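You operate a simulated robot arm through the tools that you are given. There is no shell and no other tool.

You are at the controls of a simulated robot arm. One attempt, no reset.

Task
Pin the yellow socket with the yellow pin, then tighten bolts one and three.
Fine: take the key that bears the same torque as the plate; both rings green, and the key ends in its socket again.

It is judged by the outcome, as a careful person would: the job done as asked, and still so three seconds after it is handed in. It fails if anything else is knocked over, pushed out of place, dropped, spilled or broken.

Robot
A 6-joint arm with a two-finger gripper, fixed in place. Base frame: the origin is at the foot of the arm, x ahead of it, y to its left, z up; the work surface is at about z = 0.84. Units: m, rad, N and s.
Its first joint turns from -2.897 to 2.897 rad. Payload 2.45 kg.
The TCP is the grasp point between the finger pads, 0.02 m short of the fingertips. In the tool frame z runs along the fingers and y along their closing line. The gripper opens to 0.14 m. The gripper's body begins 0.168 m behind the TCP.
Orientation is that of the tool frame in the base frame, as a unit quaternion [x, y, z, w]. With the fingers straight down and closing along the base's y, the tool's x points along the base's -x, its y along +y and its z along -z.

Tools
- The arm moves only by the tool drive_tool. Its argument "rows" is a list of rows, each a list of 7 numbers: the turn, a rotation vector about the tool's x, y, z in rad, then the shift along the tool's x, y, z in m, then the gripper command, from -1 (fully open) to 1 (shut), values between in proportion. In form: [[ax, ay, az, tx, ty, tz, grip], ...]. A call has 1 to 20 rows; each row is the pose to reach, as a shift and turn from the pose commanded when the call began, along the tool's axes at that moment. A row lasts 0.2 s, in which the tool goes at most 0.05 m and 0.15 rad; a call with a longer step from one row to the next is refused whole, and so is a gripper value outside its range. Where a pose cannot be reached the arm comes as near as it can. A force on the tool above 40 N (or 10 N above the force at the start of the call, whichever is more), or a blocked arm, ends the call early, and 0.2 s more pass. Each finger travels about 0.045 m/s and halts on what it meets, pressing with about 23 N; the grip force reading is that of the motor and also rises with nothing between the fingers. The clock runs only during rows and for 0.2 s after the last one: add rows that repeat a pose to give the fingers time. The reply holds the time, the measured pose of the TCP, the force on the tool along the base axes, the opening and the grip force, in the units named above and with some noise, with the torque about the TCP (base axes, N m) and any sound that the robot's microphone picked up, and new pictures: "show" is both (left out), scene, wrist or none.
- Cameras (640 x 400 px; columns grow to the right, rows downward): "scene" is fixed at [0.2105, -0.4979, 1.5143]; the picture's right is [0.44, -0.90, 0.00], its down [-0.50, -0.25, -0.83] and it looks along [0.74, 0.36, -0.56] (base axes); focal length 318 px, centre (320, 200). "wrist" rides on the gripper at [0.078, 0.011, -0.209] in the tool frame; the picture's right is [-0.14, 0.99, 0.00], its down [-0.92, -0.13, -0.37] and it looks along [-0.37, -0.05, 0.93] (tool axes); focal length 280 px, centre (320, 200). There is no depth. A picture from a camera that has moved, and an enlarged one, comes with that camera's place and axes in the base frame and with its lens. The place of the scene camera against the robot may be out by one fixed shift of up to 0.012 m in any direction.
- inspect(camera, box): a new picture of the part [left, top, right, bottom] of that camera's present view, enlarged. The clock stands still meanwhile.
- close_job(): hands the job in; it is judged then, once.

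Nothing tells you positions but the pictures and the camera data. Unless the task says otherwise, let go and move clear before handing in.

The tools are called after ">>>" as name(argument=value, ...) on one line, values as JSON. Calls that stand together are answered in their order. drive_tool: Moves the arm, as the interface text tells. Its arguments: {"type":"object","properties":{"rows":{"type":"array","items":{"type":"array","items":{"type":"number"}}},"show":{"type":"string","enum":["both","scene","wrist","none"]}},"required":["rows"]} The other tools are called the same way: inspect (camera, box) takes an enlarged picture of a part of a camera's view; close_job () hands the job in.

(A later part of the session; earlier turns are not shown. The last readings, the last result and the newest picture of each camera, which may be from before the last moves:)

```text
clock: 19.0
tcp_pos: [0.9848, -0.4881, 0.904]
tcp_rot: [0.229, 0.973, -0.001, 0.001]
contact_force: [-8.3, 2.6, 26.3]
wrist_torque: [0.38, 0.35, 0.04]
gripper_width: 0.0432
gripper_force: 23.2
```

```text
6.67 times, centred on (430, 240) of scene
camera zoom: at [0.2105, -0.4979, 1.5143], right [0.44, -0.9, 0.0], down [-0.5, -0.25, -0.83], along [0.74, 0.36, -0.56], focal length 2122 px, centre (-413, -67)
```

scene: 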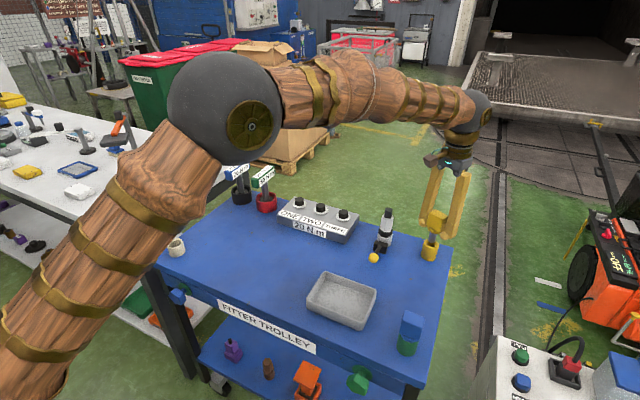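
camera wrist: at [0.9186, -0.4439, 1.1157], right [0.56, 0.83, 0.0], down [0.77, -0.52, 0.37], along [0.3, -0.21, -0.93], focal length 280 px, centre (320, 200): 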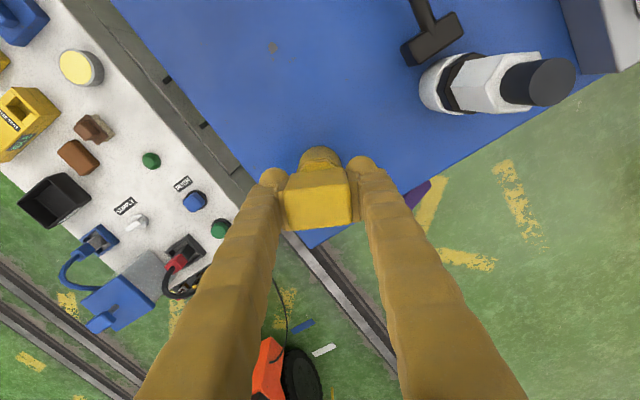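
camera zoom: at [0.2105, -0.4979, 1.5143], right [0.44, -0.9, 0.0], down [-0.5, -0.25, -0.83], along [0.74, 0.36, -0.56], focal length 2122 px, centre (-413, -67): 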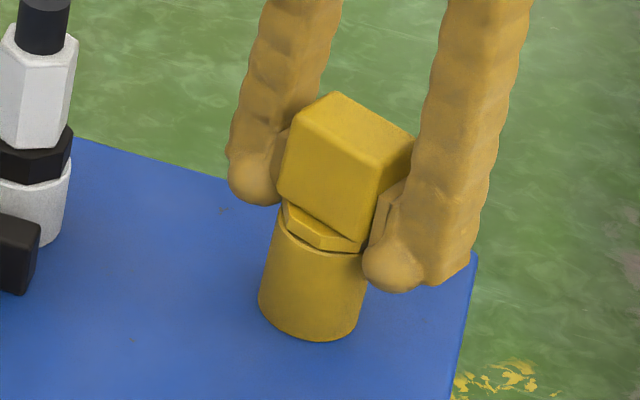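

Seated: 26 N of push-back at the collar. I relax the push, open partly (to stay clear of the valve), and rise.

>>> drive_tool(rows=[[0, 0, 0, 0, 0, -0.0015, 1], [0, 0, 0, 0, 0, -0.0015, 0.2], [0, 0, 0, 0, 0, -0.0015, 0.0], [0, 0, 0, 0, 0, -0.0015, -0.2], [0, 0, 0, 0, 0, -0.0015, -0.2], [0, 0, 0, 0, 0, -0.0015, -0.2]], show="wrist")

>>> inspect(camera="scene", box=[405, 210, 455, 270])

```text
clock: 20.4
tcp_pos: [0.9861, -0.4893, 0.9037]
tcp_rot: [0.228, 0.974, -0.001, 0.0]
contact_force: [0.3, 0.6, -0.2]
wrist_torque: [-0.02, 0.01, -0.02]
gripper_width: 0.0839
gripper_force: 0.0
camera wrist: at [0.9187, -0.4438, 1.1141], right [0.56, 0.83, 0.0], down [0.77, -0.52, 0.37], along [0.3, -0.21, -0.93], focal length 280 px, centre (320, 200)
```

wrist: 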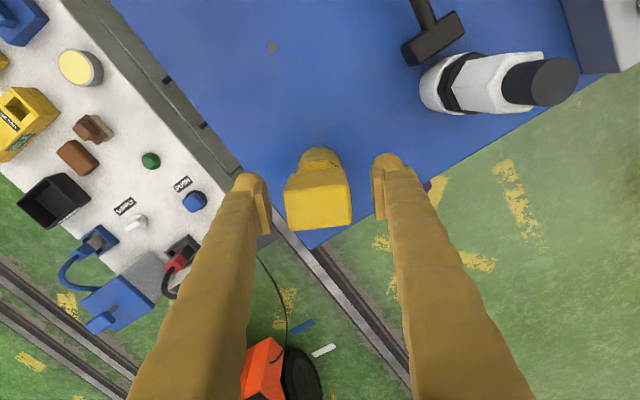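

```text
6.67 times, centred on (430, 240) of scene
camera zoom: at [0.2105, -0.4979, 1.5143], right [0.44, -0.9, 0.0], down [-0.5, -0.25, -0.83], along [0.74, 0.36, -0.56], focal length 2122 px, centre (-413, -67)
```

zoom: 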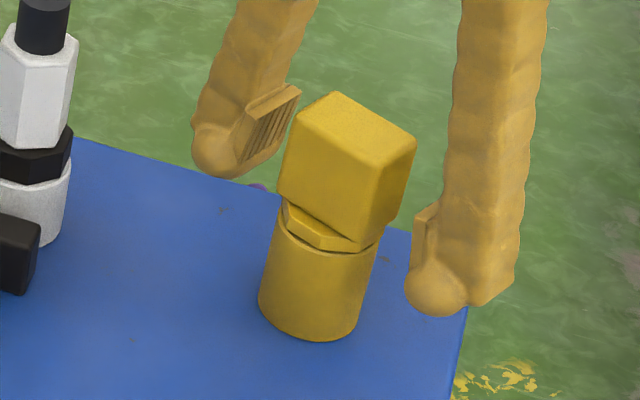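

The pin stands seated in the yellow socket. I rise straight up and travel over to the keys for a close look.

>>> drive_tool(rows=[[0, 0, 0, 0, 0, -0.04, -0.2], [0, 0, 0, 0, 0, -0.085, -0.2], [0, 0, 0, 0, 0, -0.13, -0.2], [0, 0, 0, 0, 0, -0.175, -0.3], [0, 0, 0, 0, 0, -0.22, -0.5], [0, 0, 0, 0, 0, -0.26, -0.7], [0, 0, 0, 0, 0, -0.3, -0.7]], show="scene")

>>> drive_tool(rows=[[0, 0, -0.03, 0.0264, 0.036, 0, -0.7], [0, 0, -0.06, 0.0527, 0.0719, 0, -0.7], [0, 0, -0.09, 0.0791, 0.1079, 0, -0.7], [0, 0, -0.12, 0.1055, 0.1438, 0, -0.7], [0, 0, -0.15, 0.1319, 0.1798, 0, -0.7], [0, 0, -0.18, 0.1582, 0.2158, 0, -0.7], [0, 0, -0.21, 0.1846, 0.2517, 0, -0.7], [0, 0, -0.24, 0.211, 0.2877, 0, -0.7], [0, 0, -0.27, 0.2374, 0.3236, 0, -0.7], [0, 0, -0.3, 0.2637, 0.3596, 0, -0.7], [0, 0, -0.33, 0.2901, 0.3956, 0, -0.7], [0, 0, -0.37, 0.3165, 0.4315, 0, -0.7], [0, 0, -0.4, 0.3428, 0.4675, 0, -0.7], [0, 0, -0.43, 0.3692, 0.5034, 0, -0.7], [0, 0, -0.46, 0.3956, 0.5394, 0, -0.7], [0, 0, -0.46, 0.3956, 0.5394, 0, -0.7]])

>>> inspect(camera="wrist", box=[240, 130, 400, 230])

>>> inspect(camera="scene", box=[405, 210, 455, 270])

```text
clock: 22.0
tcp_pos: [0.9839, -0.4874, 1.2038]
tcp_rot: [0.228, 0.974, 0.0, 0.001]
contact_force: [0.0, -0.2, 0.2]
wrist_torque: [0.01, -0.01, 0.0]
gripper_width: 0.119
gripper_force: 0.1
```

scene: 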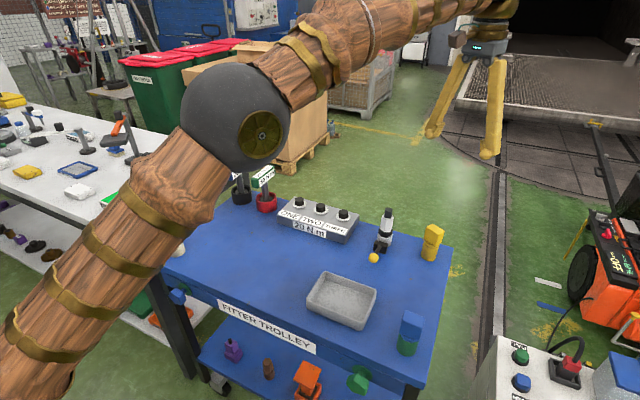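

```text
clock: 25.4
tcp_pos: [0.8675, 0.1708, 1.2021]
tcp_rot: [0.001, 1.0, 0.0, -0.001]
contact_force: [-0.3, -0.1, -0.6]
wrist_torque: [0.04, 0.01, -0.03]
gripper_width: 0.1188
gripper_force: 0.1
camera wrist: at [0.7893, 0.1821, 1.4135], right [0.14, 0.99, 0.0], down [0.92, -0.13, 0.37], along [0.37, -0.05, -0.93], focal length 280 px, centre (320, 200)
```

scene: 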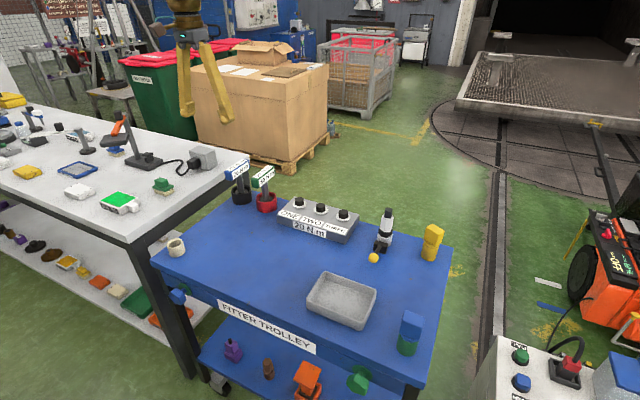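
wrist: 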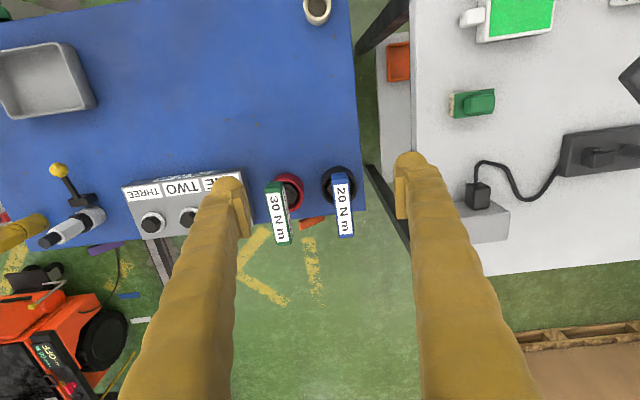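

```text
4.00 times, centred on (320, 180) of wrist
camera zoom: at [0.7893, 0.1821, 1.4135], right [0.14, 0.99, 0.0], down [0.92, -0.13, 0.37], along [0.37, -0.05, -0.93], focal length 1122 px, centre (320, 280)
```

zoom: 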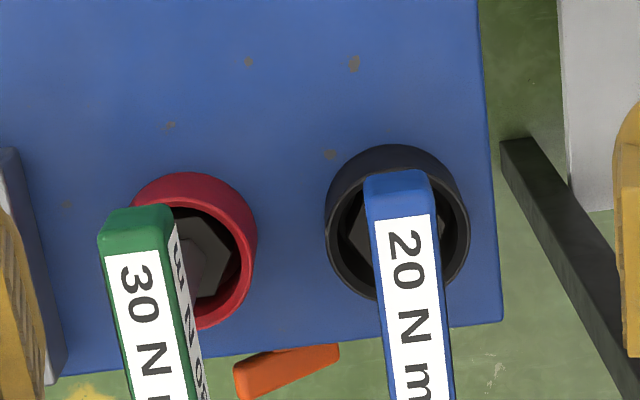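

```text
6.67 times, centred on (430, 240) of scene
camera zoom: at [0.2105, -0.4979, 1.5143], right [0.44, -0.9, 0.0], down [-0.5, -0.25, -0.83], along [0.74, 0.36, -0.56], focal length 2122 px, centre (-413, -67)
```

zoom: 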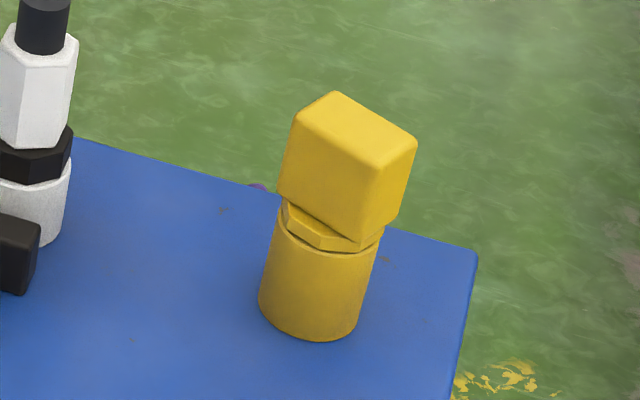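

The blue 20 N m key stands with its handle along x, axis near (0.98, 0.195), handle about 26 mm thick and its top near z 0.97–0.99. I move above it with a modest opening and look again.

>>> drive_tool(rows=[[0, 0, 0, -0.028, 0.006, 0.0, -0.3], [0, 0, 0, -0.056, 0.012, 0.0, 0], [0, 0, 0, -0.084, 0.018, 0.0, 0], [0, 0, 0, -0.112, 0.024, 0.0, 0], [0, 0, 0, -0.112, 0.024, 0.04, 0], [0, 0, 0, -0.112, 0.024, 0.08, 0], [0, 0, 0, -0.112, 0.024, 0.1, 0], [0, 0, 0, -0.112, 0.024, 0.1, 0]])

>>> inspect(camera="wrist", box=[240, 120, 400, 240])

>>> inspect(camera="scene", box=[200, 120, 300, 220])

```text
clock: 27.2
tcp_pos: [0.9831, 0.1964, 1.1033]
tcp_rot: [0.0, 1.0, 0.0, 0.0]
contact_force: [-1.1, -0.1, -0.5]
wrist_torque: [0.0, 0.01, -0.01]
gripper_width: 0.07
gripper_force: 0.1
camera wrist: at [0.903, 0.2064, 1.3136], right [0.14, 0.99, 0.0], down [0.92, -0.13, 0.37], along [0.37, -0.05, -0.93], focal length 280 px, centre (320, 200)
```

scene: 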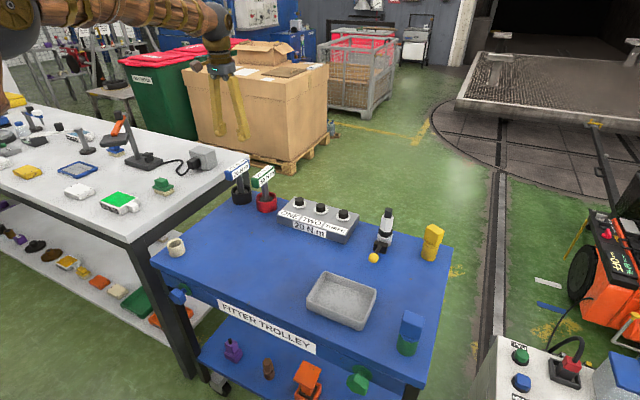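
wrist: 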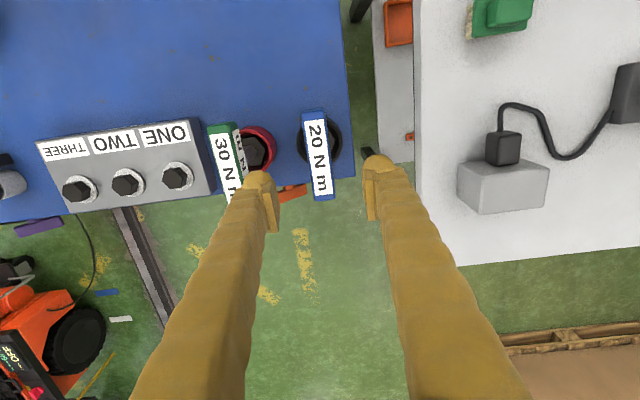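

```text
3.33 times, centred on (320, 180) of wrist
camera zoom: at [0.903, 0.2064, 1.3136], right [0.14, 0.99, 0.0], down [0.92, -0.13, 0.37], along [0.37, -0.05, -0.93], focal length 935 px, centre (320, 267)
```

zoom: 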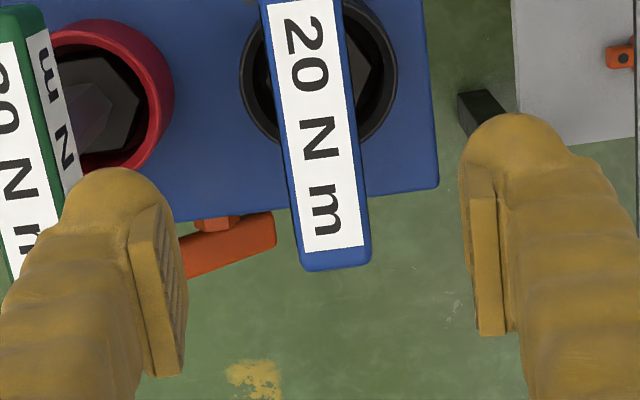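

```text
4.00 times, centred on (250, 170) of scene
camera zoom: at [0.2105, -0.4979, 1.5143], right [0.44, -0.9, 0.0], down [-0.5, -0.25, -0.83], along [0.74, 0.36, -0.56], focal length 1274 px, centre (600, 320)
```

zoom: 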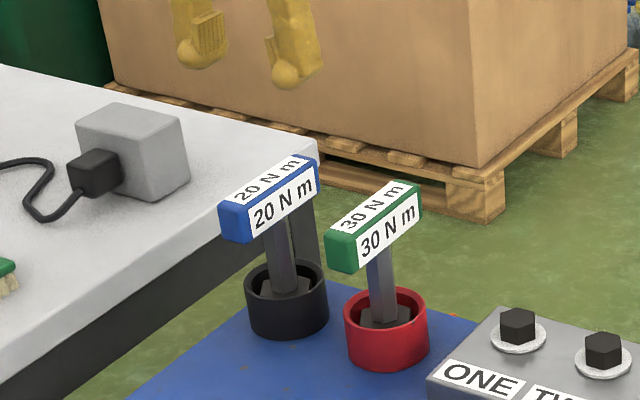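

Handle centre ≈ (0.980, 0.1935), z 0.953–0.983, nearly along x. I descend around it and check before closing.

>>> drive_tool(rows=[[0, 0, 0.015, 0.0015, -0.0015, 0.04, 0], [0, 0, 0.03, 0.003, -0.003, 0.08, 0], [0, 0, 0.03, 0.003, -0.003, 0.11, 0], [0, 0, 0.03, 0.003, -0.003, 0.135, 0], [0, 0, 0.03, 0.003, -0.003, 0.135, 0]])

>>> inspect(camera="scene", box=[200, 120, 300, 220])

>>> inspect(camera="wrist", box=[240, 120, 400, 240])

```text
clock: 28.4
tcp_pos: [0.9781, 0.191, 0.9693]
tcp_rot: [0.015, 1.0, 0.0, -0.001]
contact_force: [1.0, -0.2, -0.1]
wrist_torque: [0.01, 0.02, 0.0]
gripper_width: 0.0699
gripper_force: 0.1
camera wrist: at [0.9004, 0.2051, 1.1789], right [0.17, 0.99, 0.0], down [0.92, -0.16, 0.37], along [0.36, -0.06, -0.93], focal length 280 px, centre (320, 200)
```

scene: 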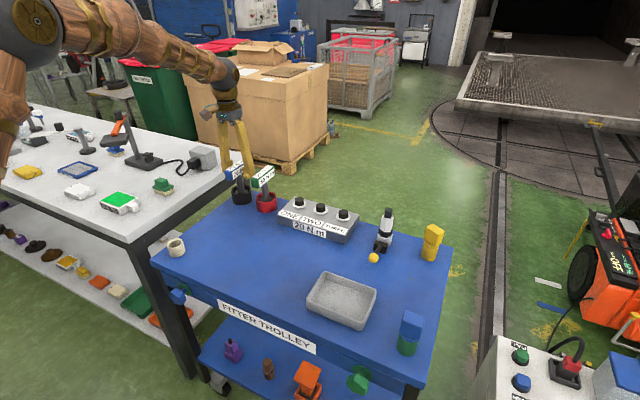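
wrist: 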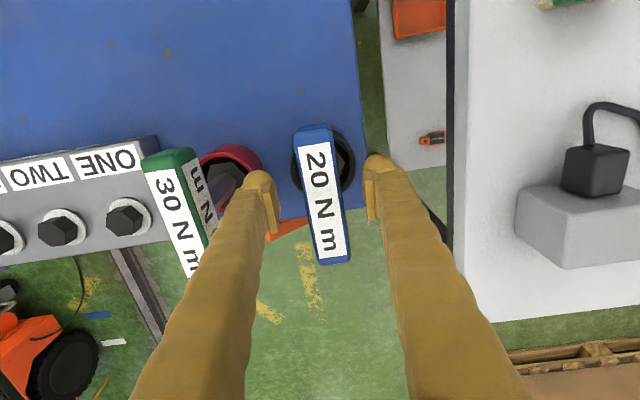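

```text
4.00 times, centred on (250, 170) of scene
camera zoom: at [0.2105, -0.4979, 1.5143], right [0.44, -0.9, 0.0], down [-0.5, -0.25, -0.83], along [0.74, 0.36, -0.56], focal length 1274 px, centre (600, 320)
```

zoom: 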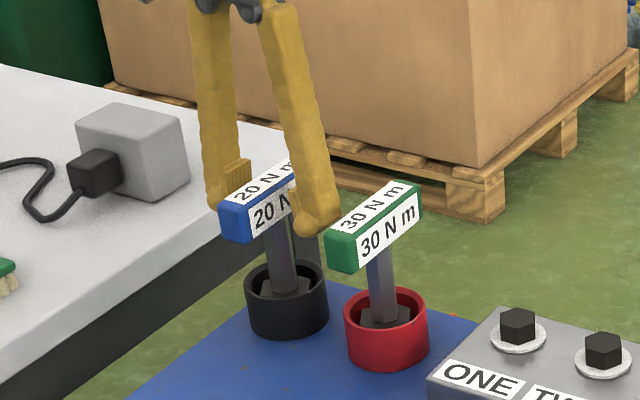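

```text
3.33 times, centred on (320, 180) of wrist
camera zoom: at [0.9004, 0.2051, 1.1789], right [0.17, 0.99, 0.0], down [0.92, -0.16, 0.37], along [0.36, -0.06, -0.93], focal length 935 px, centre (320, 267)
```

zoom: 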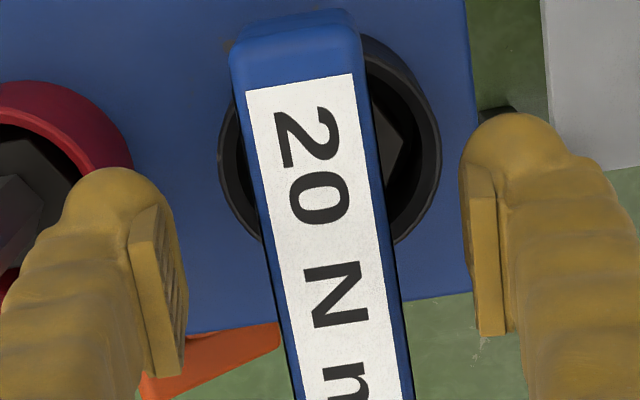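

Handle is centred and aligned between the pads. Closing on it.

>>> drive_tool(rows=[[0, 0, 0, 0, 0, 0, 0.4], [0, 0, 0, 0, 0, 0, 0.6], [0, 0, 0, 0, 0, 0, 0.8], [0, 0, 0, 0, 0, 0, 1], [0, 0, 0, 0, 0, 0, 1], [0, 0, 0, 0, 0, 0, 1], [0, 0, 0, 0, 0, 0, 1]])

>>> inspect(camera="scene", box=[200, 120, 300, 220])

>>> inspect(camera="wrist", box=[240, 120, 400, 240])

```text
clock: 30.0
tcp_pos: [0.9791, 0.1915, 0.9691]
tcp_rot: [0.015, 1.0, -0.001, 0.0]
contact_force: [0.3, 0.2, 1.6]
wrist_torque: [0.04, -0.03, 0.0]
gripper_width: 0.0271
gripper_force: 22.7
camera wrist: at [0.9004, 0.2052, 1.179], right [0.17, 0.99, 0.0], down [0.92, -0.16, 0.37], along [0.36, -0.06, -0.93], focal length 280 px, centre (320, 200)
```

scene: 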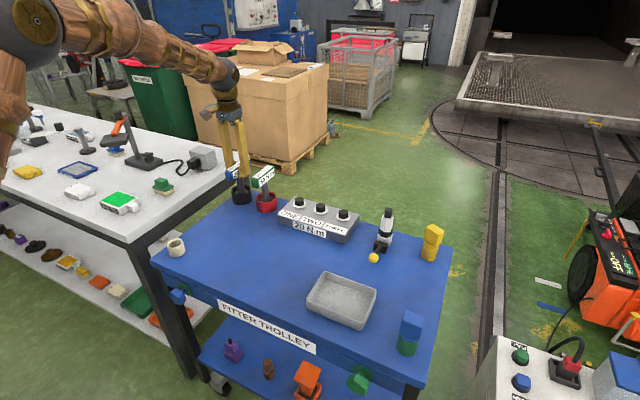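
wrist: 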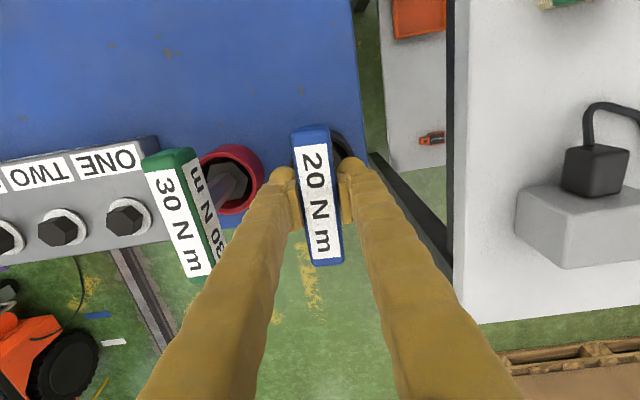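

```text
4.00 times, centred on (250, 170) of scene
camera zoom: at [0.2105, -0.4979, 1.5143], right [0.44, -0.9, 0.0], down [-0.5, -0.25, -0.83], along [0.74, 0.36, -0.56], focal length 1274 px, centre (600, 320)
```

zoom: 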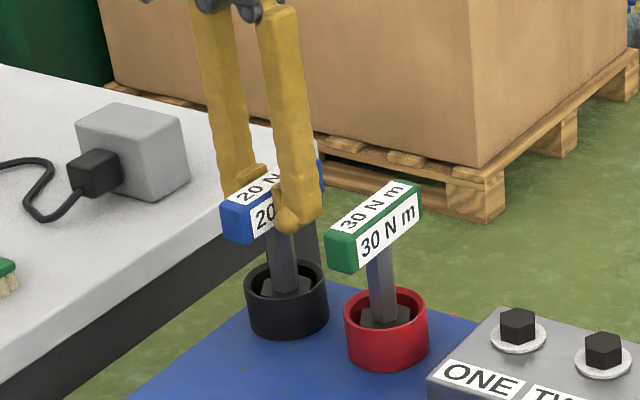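

```text
3.33 times, centred on (320, 180) of wrist
camera zoom: at [0.9004, 0.2052, 1.179], right [0.17, 0.99, 0.0], down [0.92, -0.16, 0.37], along [0.36, -0.06, -0.93], focal length 935 px, centre (320, 267)
```

zoom: 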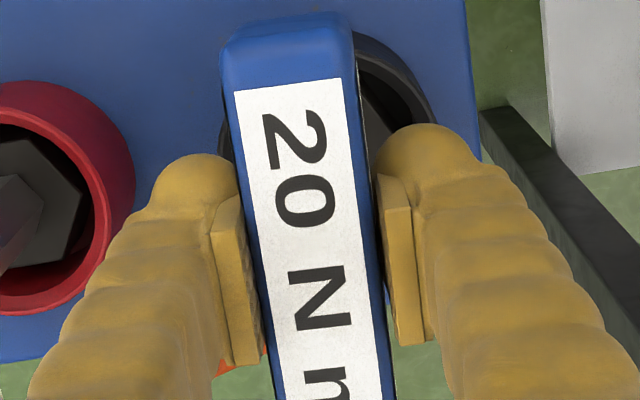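

The key is gripped (27 mm). I lift it straight out.

>>> drive_tool(rows=[[0, 0, 0, 0, 0, -0.01, 1], [0, 0, 0, 0, 0, -0.03, 1], [0, 0, 0, 0, 0, -0.06, 1], [0, 0, 0, 0, 0, -0.09, 1], [0, 0, 0, 0, 0, -0.12, 1], [0, 0, 0, 0, 0, -0.15, 1], [0, 0, 0, 0, 0, -0.15, 1]])

>>> inspect(camera="scene", box=[200, 110, 300, 220])

>>> inspect(camera="wrist", box=[240, 80, 400, 200])

```text
clock: 31.6
tcp_pos: [0.9775, 0.1925, 1.1184]
tcp_rot: [0.015, 1.0, 0.0, 0.0]
contact_force: [0.1, -0.7, -3.5]
wrist_torque: [-0.02, -0.02, 0.01]
gripper_width: 0.0271
gripper_force: 22.5
camera wrist: at [0.9002, 0.2052, 1.3285], right [0.17, 0.99, 0.0], down [0.92, -0.16, 0.37], along [0.36, -0.06, -0.93], focal length 280 px, centre (320, 200)
```

scene: 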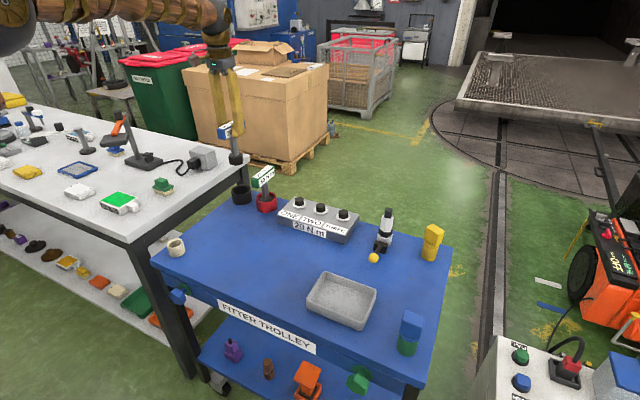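
wrist: 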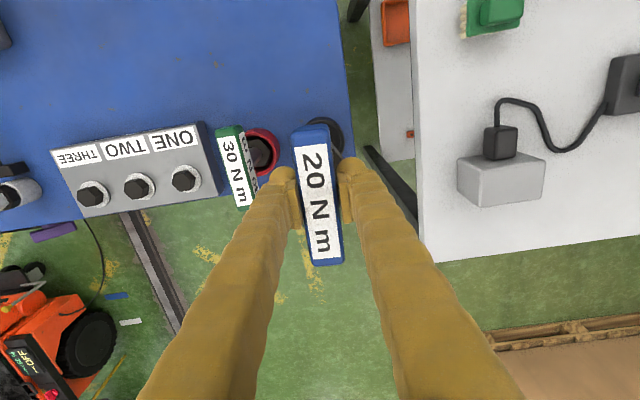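

```text
3.64 times, centred on (250, 165) of scene
camera zoom: at [0.2105, -0.4979, 1.5143], right [0.44, -0.9, 0.0], down [-0.5, -0.25, -0.83], along [0.74, 0.36, -0.56], focal length 1158 px, centre (574, 327)
```

zoom: 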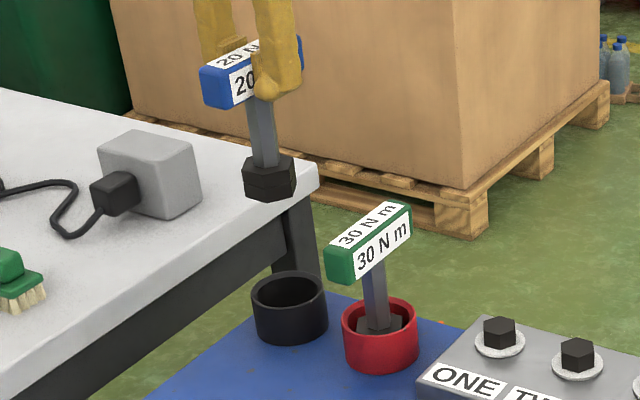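

```text
3.33 times, centred on (320, 140) of wrist
camera zoom: at [0.9002, 0.2052, 1.3285], right [0.17, 0.99, 0.0], down [0.92, -0.16, 0.37], along [0.36, -0.06, -0.93], focal length 935 px, centre (320, 400)
```

zoom: 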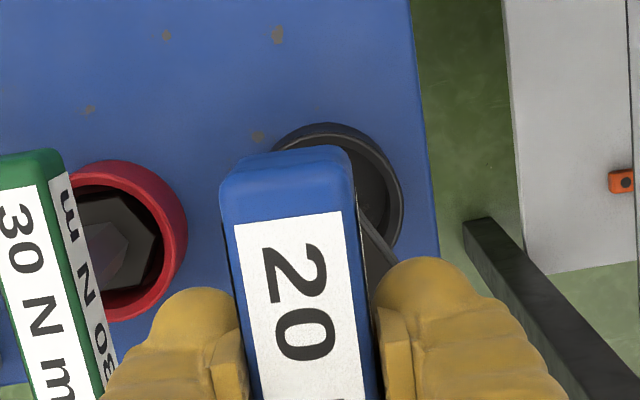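

The key is out, its hex socket hanging clean. I raise and move over the plate, looking down past the key to measure the bolts.

>>> drive_tool(rows=[[0, 0, 0, 0, 0, -0.045, 1], [0, 0, 0, 0, 0, -0.09, 1], [0, 0, 0, 0, 0, -0.13, 1], [0, 0, -0.005, -0.003, -0.043, -0.13, 1], [0, 0, -0.01, -0.006, -0.086, -0.13, 1], [0, 0, -0.015, -0.009, -0.129, -0.13, 1], [0, 0, -0.02, -0.012, -0.172, -0.13, 1], [0, 0, -0.025, -0.015, -0.215, -0.13, 1], [0, 0, -0.03, -0.018, -0.258, -0.13, 1], [0, 0, -0.03, -0.0216, -0.3017, -0.13, 1], [0, 0, -0.03, -0.0216, -0.3017, -0.13, 1], [0, 0, -0.03, -0.0216, -0.3017, -0.13, 1]])

>>> inspect(camera="wrist", box=[220, 60, 420, 190])

>>> inspect(camera="scene", box=[280, 80, 380, 240])

```text
clock: 34.2
tcp_pos: [0.9928, -0.1095, 1.2499]
tcp_rot: [0.001, 1.0, 0.0, -0.001]
contact_force: [0.4, -0.8, -3.1]
wrist_torque: [-0.01, 0.0, 0.02]
gripper_width: 0.0272
gripper_force: 23.1
camera wrist: at [0.913, -0.0986, 1.4606], right [0.14, 0.99, 0.0], down [0.92, -0.13, 0.37], along [0.37, -0.05, -0.93], focal length 280 px, centre (320, 200)
```

scene: 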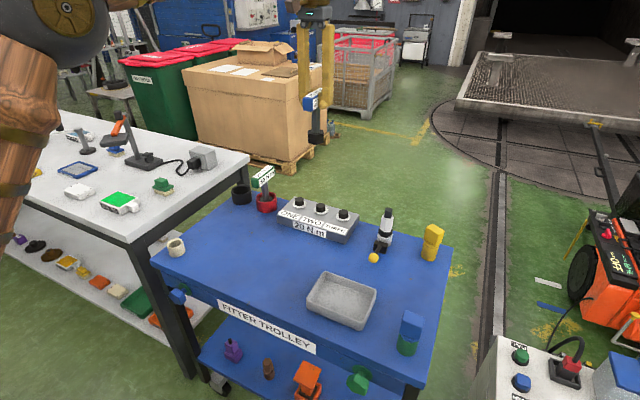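
wrist: 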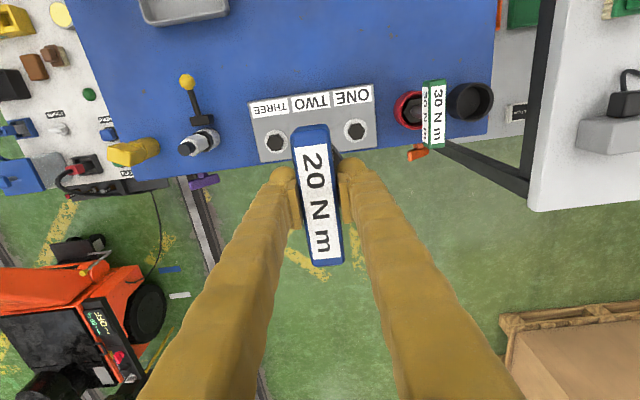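

```text
3.08 times, centred on (320, 125) of wrist
camera zoom: at [0.913, -0.0986, 1.4606], right [0.14, 0.99, 0.0], down [0.92, -0.13, 0.37], along [0.37, -0.05, -0.93], focal length 863 px, centre (320, 431)
```

zoom: 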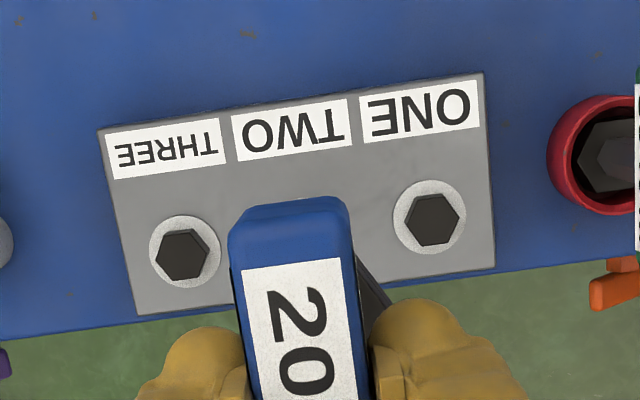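

```text
2.50 times, centred on (330, 160) of scene
camera zoom: at [0.2105, -0.4979, 1.5143], right [0.44, -0.9, 0.0], down [-0.5, -0.25, -0.83], along [0.74, 0.36, -0.56], focal length 796 px, centre (295, 300)
```

zoom: 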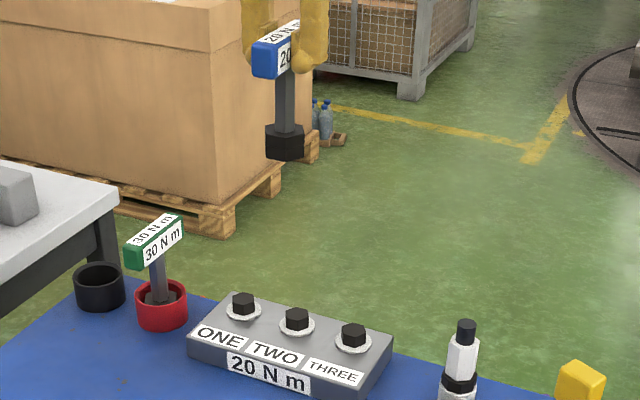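

>>> inspect(camera="wrist", box=[325, 105, 385, 155])

>>> inspect(camera="wrist", box=[245, 115, 305, 165])

>>> inspect(camera="scene", box=[295, 90, 340, 150])

>>> inspect(camera="scene", box=[280, 190, 360, 240])

>>> inspect(camera="wrist", box=[385, 75, 505, 155])

```text
8.00 times, centred on (355, 130) of wrist
camera zoom: at [0.913, -0.0986, 1.4606], right [0.14, 0.99, 0.0], down [0.92, -0.13, 0.37], along [0.37, -0.05, -0.93], focal length 2243 px, centre (40, 760)
```

zoom: 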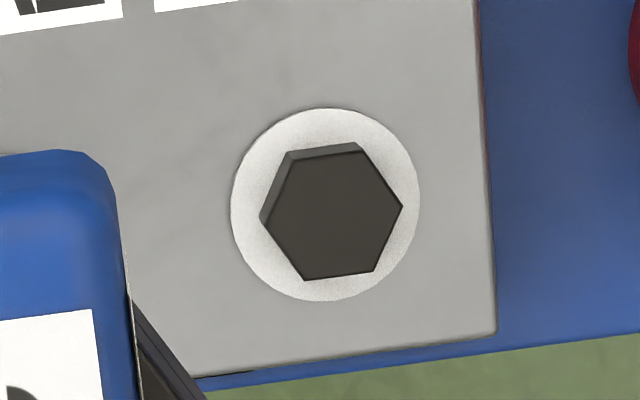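

```text
8.00 times, centred on (275, 140) of wrist
camera zoom: at [0.913, -0.0986, 1.4606], right [0.14, 0.99, 0.0], down [0.92, -0.13, 0.37], along [0.37, -0.05, -0.93], focal length 2243 px, centre (680, 680)
```

zoom: 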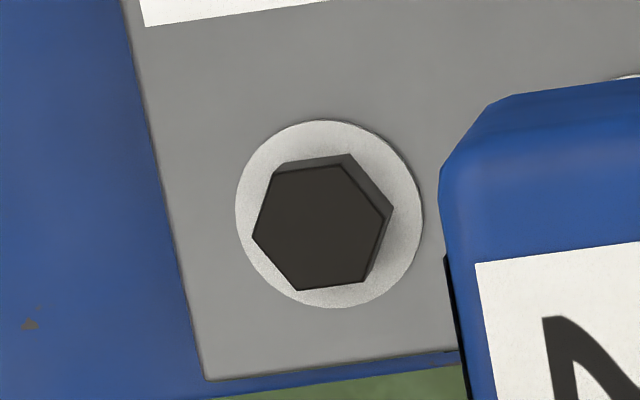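

```text
6.67 times, centred on (318, 120) of scene
camera zoom: at [0.2105, -0.4979, 1.5143], right [0.44, -0.9, 0.0], down [-0.5, -0.25, -0.83], along [0.74, 0.36, -0.56], focal length 2122 px, centre (337, 733)
```

zoom: 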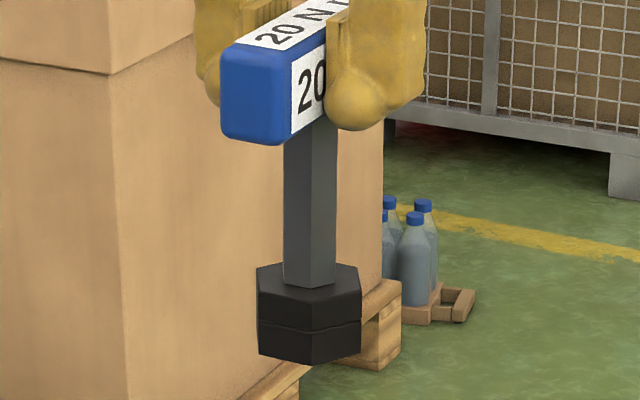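

```text
8.00 times, centred on (320, 215) of scene
camera zoom: at [0.2105, -0.4979, 1.5143], right [0.44, -0.9, 0.0], down [-0.5, -0.25, -0.83], along [0.74, 0.36, -0.56], focal length 2547 px, centre (320, 80)
```

zoom: 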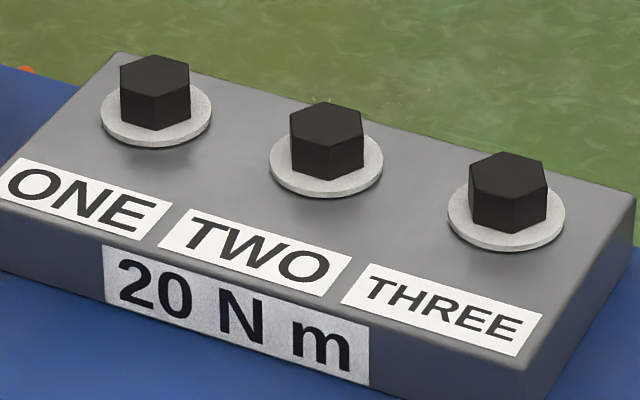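

```text
5.00 times, centred on (445, 115) of wrist
camera zoom: at [0.913, -0.0986, 1.4606], right [0.14, 0.99, 0.0], down [0.92, -0.13, 0.37], along [0.37, -0.05, -0.93], focal length 1402 px, centre (-305, 625)
```

zoom: 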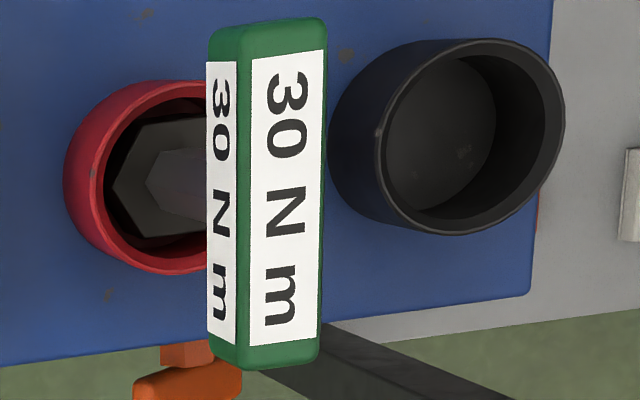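

Bolts ONE ≈ (1.0025, -0.038) and THREE ≈ (1.003, -0.202); the key's hex is nearly aligned, with bolt ONE turned ~5° clockwise. I move above bolt ONE and match that yaw.

>>> drive_tool(rows=[[0, 0, 0.02, -0.0025, 0.018, 0, 1], [0, 0, 0.04, -0.005, 0.036, 0, 1], [0, 0, 0.06, -0.0075, 0.054, 0, 1], [0, 0, 0.08, -0.0097, 0.0715, 0, 1], [0, 0, 0.08, -0.0097, 0.0715, 0.04, 1], [0, 0, 0.08, -0.0097, 0.0715, 0.08, 1], [0, 0, 0.08, -0.0097, 0.0715, 0.12, 1], [0, 0, 0.08, -0.0097, 0.0715, 0.16, 1], [0, 0, 0.08, -0.0097, 0.0715, 0.18, 1], [0, 0, 0.08, -0.0097, 0.0715, 0.18, 1]])

>>> inspect(camera="scene", box=[260, 150, 340, 230])

>>> inspect(camera="wrist", box=[260, 60, 380, 180])

```text
clock: 36.4
tcp_pos: [1.0004, -0.0382, 1.0685]
tcp_rot: [0.04, 0.999, 0.0, 0.0]
contact_force: [-0.3, 0.0, -2.8]
wrist_torque: [0.03, -0.02, -0.01]
gripper_width: 0.0271
gripper_force: 22.9
camera wrist: at [0.9229, -0.0215, 1.279], right [0.22, 0.98, 0.0], down [0.91, -0.2, 0.37], along [0.36, -0.08, -0.93], focal length 280 px, centre (320, 200)
```

scene: 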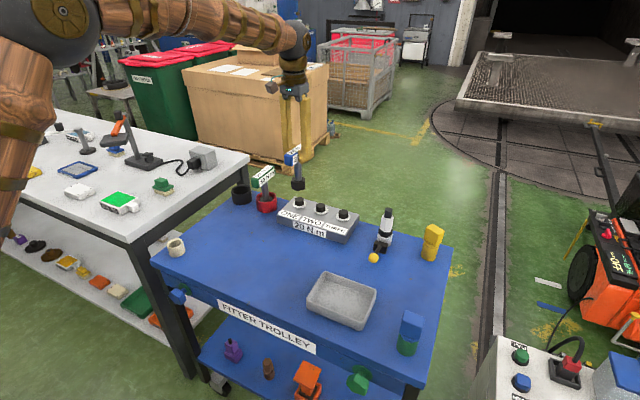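
wrist: 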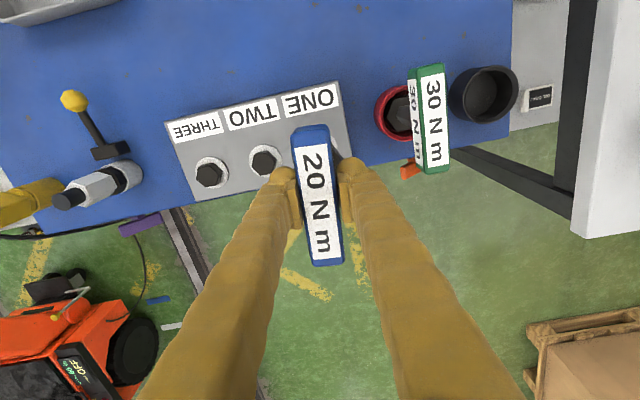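

```text
5.00 times, centred on (300, 190) of scene
camera zoom: at [0.2105, -0.4979, 1.5143], right [0.44, -0.9, 0.0], down [-0.5, -0.25, -0.83], along [0.74, 0.36, -0.56], focal length 1592 px, centre (420, 250)
```

zoom: 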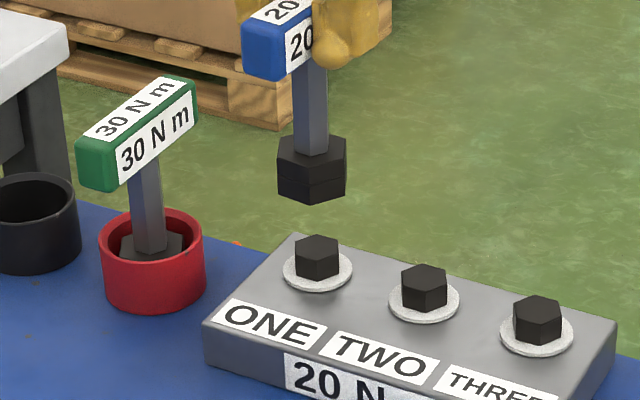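

```text
3.33 times, centred on (320, 120) of wrist
camera zoom: at [0.9229, -0.0215, 1.279], right [0.22, 0.98, 0.0], down [0.91, -0.2, 0.37], along [0.36, -0.08, -0.93], focal length 935 px, centre (320, 467)
```

zoom: 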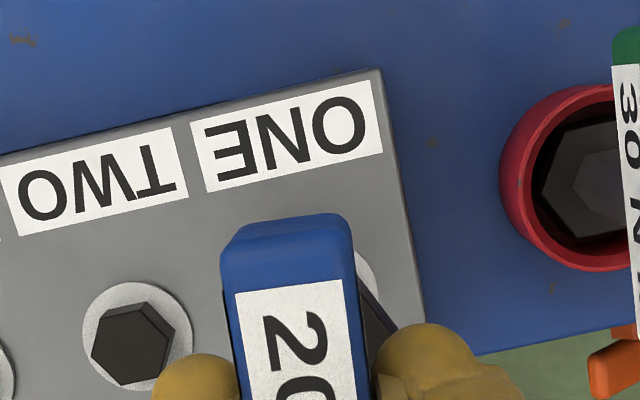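

The key hangs ~5 cm above bolt ONE with about 2 mm offset. I correct and lower to just above the bolt head.

>>> drive_tool(rows=[[0, 0, 0, -0.0022, -0.001, 0.015, 1], [0, 0, 0, -0.0022, -0.001, 0.03, 1], [0, 0, 0, -0.0022, -0.001, 0.038, 1], [0, 0, 0, -0.0022, -0.001, 0.038, 1]], show="wrist")

>>> inspect(camera="scene", box=[275, 165, 325, 220])

```text
clock: 37.4
tcp_pos: [1.0047, -0.0406, 1.0309]
tcp_rot: [0.041, 0.999, 0.0, 0.0]
contact_force: [-0.4, 0.4, -2.7]
wrist_torque: [0.0, 0.02, 0.01]
gripper_width: 0.0271
gripper_force: 22.9
camera wrist: at [0.9254, -0.0231, 1.2405], right [0.22, 0.98, 0.0], down [0.91, -0.2, 0.37], along [0.36, -0.08, -0.93], focal length 280 px, centre (320, 200)
```

wrist: 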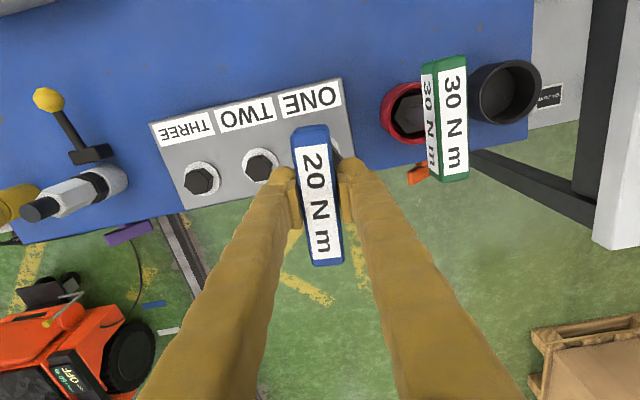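

```text
7.27 times, centred on (300, 192) of scene
camera zoom: at [0.2105, -0.4979, 1.5143], right [0.44, -0.9, 0.0], down [-0.5, -0.25, -0.83], along [0.74, 0.36, -0.56], focal length 2315 px, centre (466, 254)
```

zoom: 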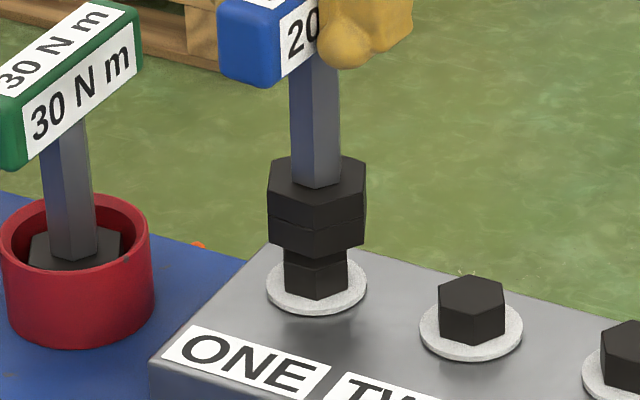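

>>> inspect(camera="wrist", box=[170, 130, 290, 210])

>>> inspect(camera="wrist", box=[270, 100, 370, 220])

```text
5.00 times, centred on (230, 170) of wrist
camera zoom: at [0.9254, -0.0231, 1.2405], right [0.22, 0.98, 0.0], down [0.91, -0.2, 0.37], along [0.36, -0.08, -0.93], focal length 1402 px, centre (770, 350)
```

zoom: 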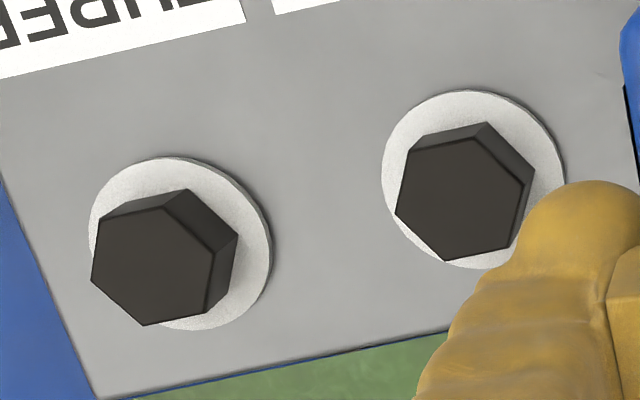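

```text
3.33 times, centred on (320, 160) of wrist
camera zoom: at [0.9254, -0.0231, 1.2405], right [0.22, 0.98, 0.0], down [0.91, -0.2, 0.37], along [0.36, -0.08, -0.93], focal length 935 px, centre (320, 333)
```

zoom: 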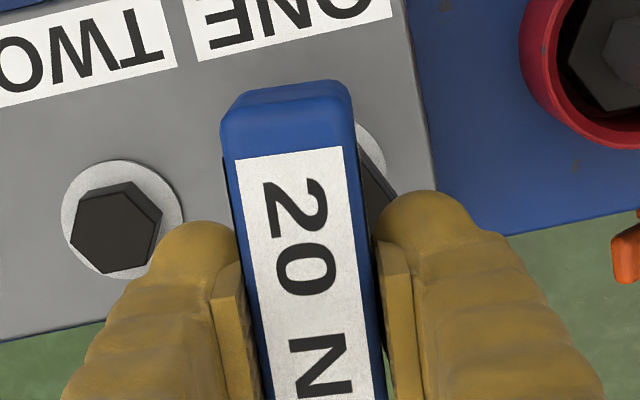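

Bolt geometry from the wrist view says shift ~1.4 mm toward +y, and the key axis likely sits ~3 mm ahead of the TCP. I correct and lower gently, watching force.

>>> drive_tool(rows=[[0, 0, 0, 0.002, 0.0014, 0.0, 1], [0, 0, 0, 0.0035, 0.0014, 0.0, 1], [0, 0, 0, 0.0035, 0.0014, 0.003, 1], [0, 0, 0, 0.0035, 0.0014, 0.006, 1], [0, 0, 0, 0.0035, 0.0014, 0.009, 1]], show="none")

>>> inspect(camera="scene", box=[275, 165, 325, 220])

```text
clock: 38.6
tcp_pos: [0.9996, -0.0372, 1.0211]
tcp_rot: [0.04, 0.999, 0.0, -0.001]
contact_force: [0.3, 0.1, -3.4]
wrist_torque: [-0.01, -0.02, 0.0]
gripper_width: 0.027
gripper_force: 23.2
```

```text
7.27 times, centred on (300, 192) of scene
camera zoom: at [0.2105, -0.4979, 1.5143], right [0.44, -0.9, 0.0], down [-0.5, -0.25, -0.83], along [0.74, 0.36, -0.56], focal length 2315 px, centre (466, 254)
```

zoom: 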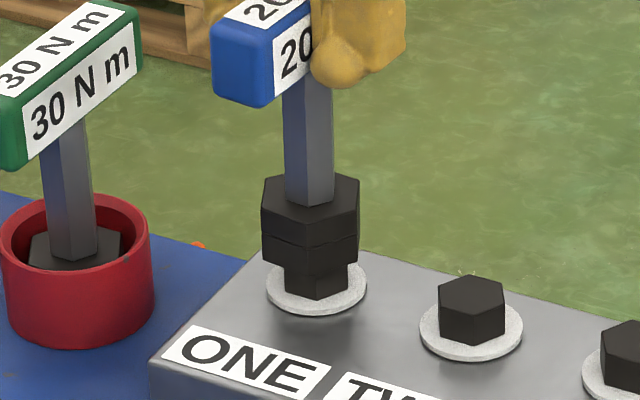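

Scene view shows the key ~2 mm too far left of the bolt. I correct and keep lowering gently.

>>> drive_tool(rows=[[0, 0, 0, -0.001, -0.0018, 0.0, 1], [0, 0, 0, -0.001, -0.0018, 0.002, 1], [0, 0, 0, -0.001, -0.0018, 0.004, 1], [0, 0, 0, -0.001, -0.0018, 0.006, 1]], show="none")

>>> inspect(camera="scene", box=[275, 165, 325, 220])

```text
clock: 39.6
tcp_pos: [1.0002, -0.041, 1.015]
tcp_rot: [0.04, 0.999, 0.001, 0.0]
contact_force: [0.1, -0.5, -3.3]
wrist_torque: [0.0, -0.02, 0.0]
gripper_width: 0.0272
gripper_force: 23.1
```

```text
7.27 times, centred on (300, 192) of scene
camera zoom: at [0.2105, -0.4979, 1.5143], right [0.44, -0.9, 0.0], down [-0.5, -0.25, -0.83], along [0.74, 0.36, -0.56], focal length 2315 px, centre (466, 254)
```

zoom: 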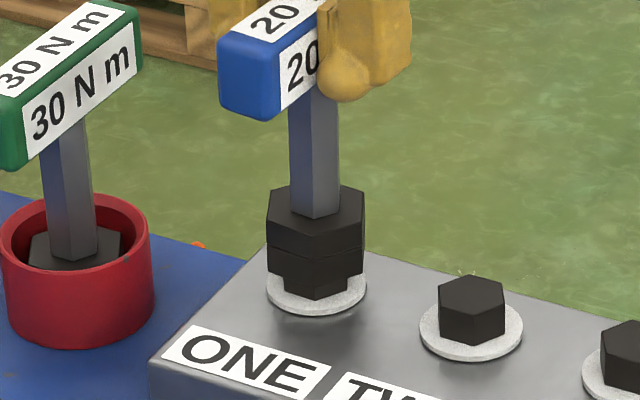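

>>> drive_tool(rows=[[0, 0, 0, 0, 0, 0.002, 1], [0, 0, 0, 0, 0, 0.004, 1], [0, 0, 0, 0, 0, 0.006, 1]], show="none")

>>> inspect(camera="scene", box=[275, 165, 325, 220])

```text
clock: 40.4
tcp_pos: [1.0009, -0.0408, 1.0091]
tcp_rot: [0.04, 0.999, 0.0, 0.001]
contact_force: [-1.7, 0.1, -2.0]
wrist_torque: [-0.03, 0.03, 0.01]
gripper_width: 0.027
gripper_force: 22.7
```

```text
7.27 times, centred on (300, 192) of scene
camera zoom: at [0.2105, -0.4979, 1.5143], right [0.44, -0.9, 0.0], down [-0.5, -0.25, -0.83], along [0.74, 0.36, -0.56], focal length 2315 px, centre (466, 254)
```

zoom: 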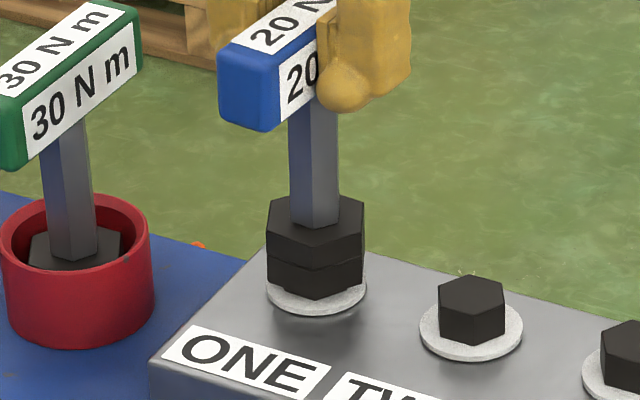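

The key is sliding over the bolt head without contact force. Continue down.

>>> drive_tool(rows=[[0, 0, 0, 0, 0, 0.002, 1], [0, 0, 0, 0, 0, 0.004, 1], [0, 0, 0, 0, 0, 0.006, 1]], show="none")

>>> inspect(camera="scene", box=[275, 165, 325, 220])

```text
clock: 41.2
tcp_pos: [1.0008, -0.0392, 1.0051]
tcp_rot: [0.041, 0.999, 0.0, 0.0]
contact_force: [-2.2, 0.4, 5.1]
wrist_torque: [-0.08, 0.2, 0.03]
gripper_width: 0.0271
gripper_force: 23.3
```

```text
7.27 times, centred on (300, 192) of scene
camera zoom: at [0.2105, -0.4979, 1.5143], right [0.44, -0.9, 0.0], down [-0.5, -0.25, -0.83], along [0.74, 0.36, -0.56], focal length 2315 px, centre (466, 254)
```

zoom: 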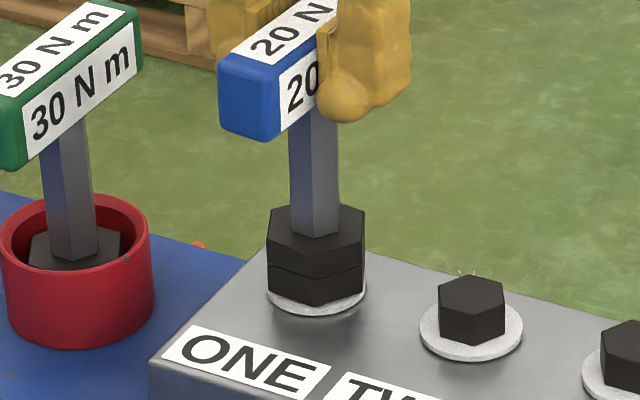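

Seated: vertical force has come up by ~8 N. Now I turn clockwise in small steps, listening for the click.

>>> drive_tool(rows=[[0, 0, 0.05, 0, 0, -0.001, 1], [0, 0, 0.1, 0, 0, -0.001, 1], [0, 0, 0.15, 0, 0, -0.001, 1], [0, 0, 0.2, 0, 0, -0.001, 1]], show="none")

>>> inspect(camera="scene", box=[275, 165, 325, 220])

```text
clock: 42.2
tcp_pos: [1.0006, -0.0399, 1.0052]
tcp_rot: [0.14, 0.99, -0.001, 0.0]
contact_force: [-0.6, 0.8, -2.6]
wrist_torque: [0.03, 0.07, 0.04]
gripper_width: 0.0271
gripper_force: 22.6
```

```text
7.27 times, centred on (300, 192) of scene
camera zoom: at [0.2105, -0.4979, 1.5143], right [0.44, -0.9, 0.0], down [-0.5, -0.25, -0.83], along [0.74, 0.36, -0.56], focal length 2315 px, centre (466, 254)
```

zoom: 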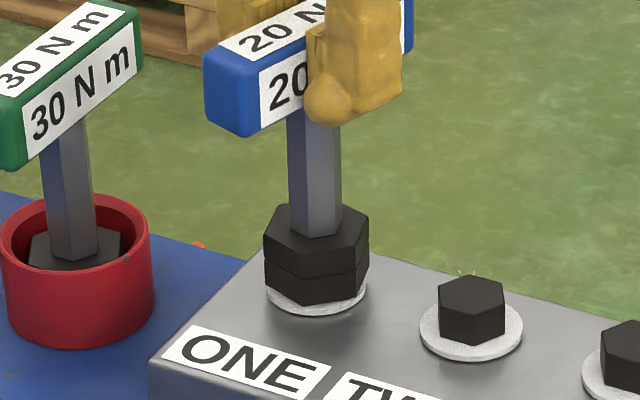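

>>> drive_tool(rows=[[0, 0, 0.07, 0, 0, 0, 1], [0, 0, 0.14, 0, 0, 0, 1], [0, 0, 0.21, 0, 0, 0, 1], [0, 0, 0.28, 0, 0, 0, 1], [0, 0, 0.35, 0, 0, 0, 1]], show="none")

>>> inspect(camera="scene", box=[275, 165, 325, 220])

```text
clock: 43.4
tcp_pos: [0.9998, -0.0406, 1.0046]
tcp_rot: [0.31, 0.951, 0.0, 0.0]
contact_force: [-4.3, 5.4, -0.4]
wrist_torque: [0.51, 0.5, 0.05]
gripper_width: 0.0271
gripper_force: 23.1
```

```text
7.27 times, centred on (300, 192) of scene
camera zoom: at [0.2105, -0.4979, 1.5143], right [0.44, -0.9, 0.0], down [-0.5, -0.25, -0.83], along [0.74, 0.36, -0.56], focal length 2315 px, centre (466, 254)
```

zoom: 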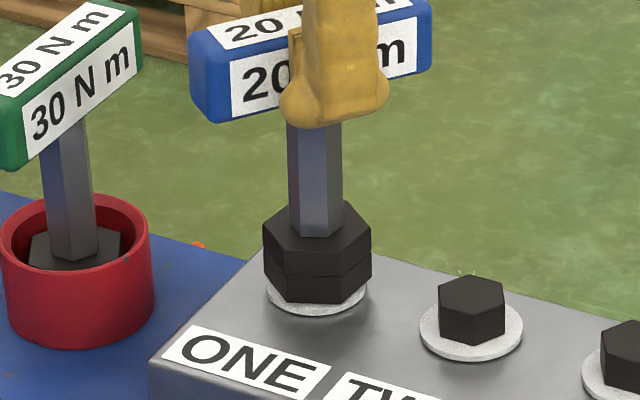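

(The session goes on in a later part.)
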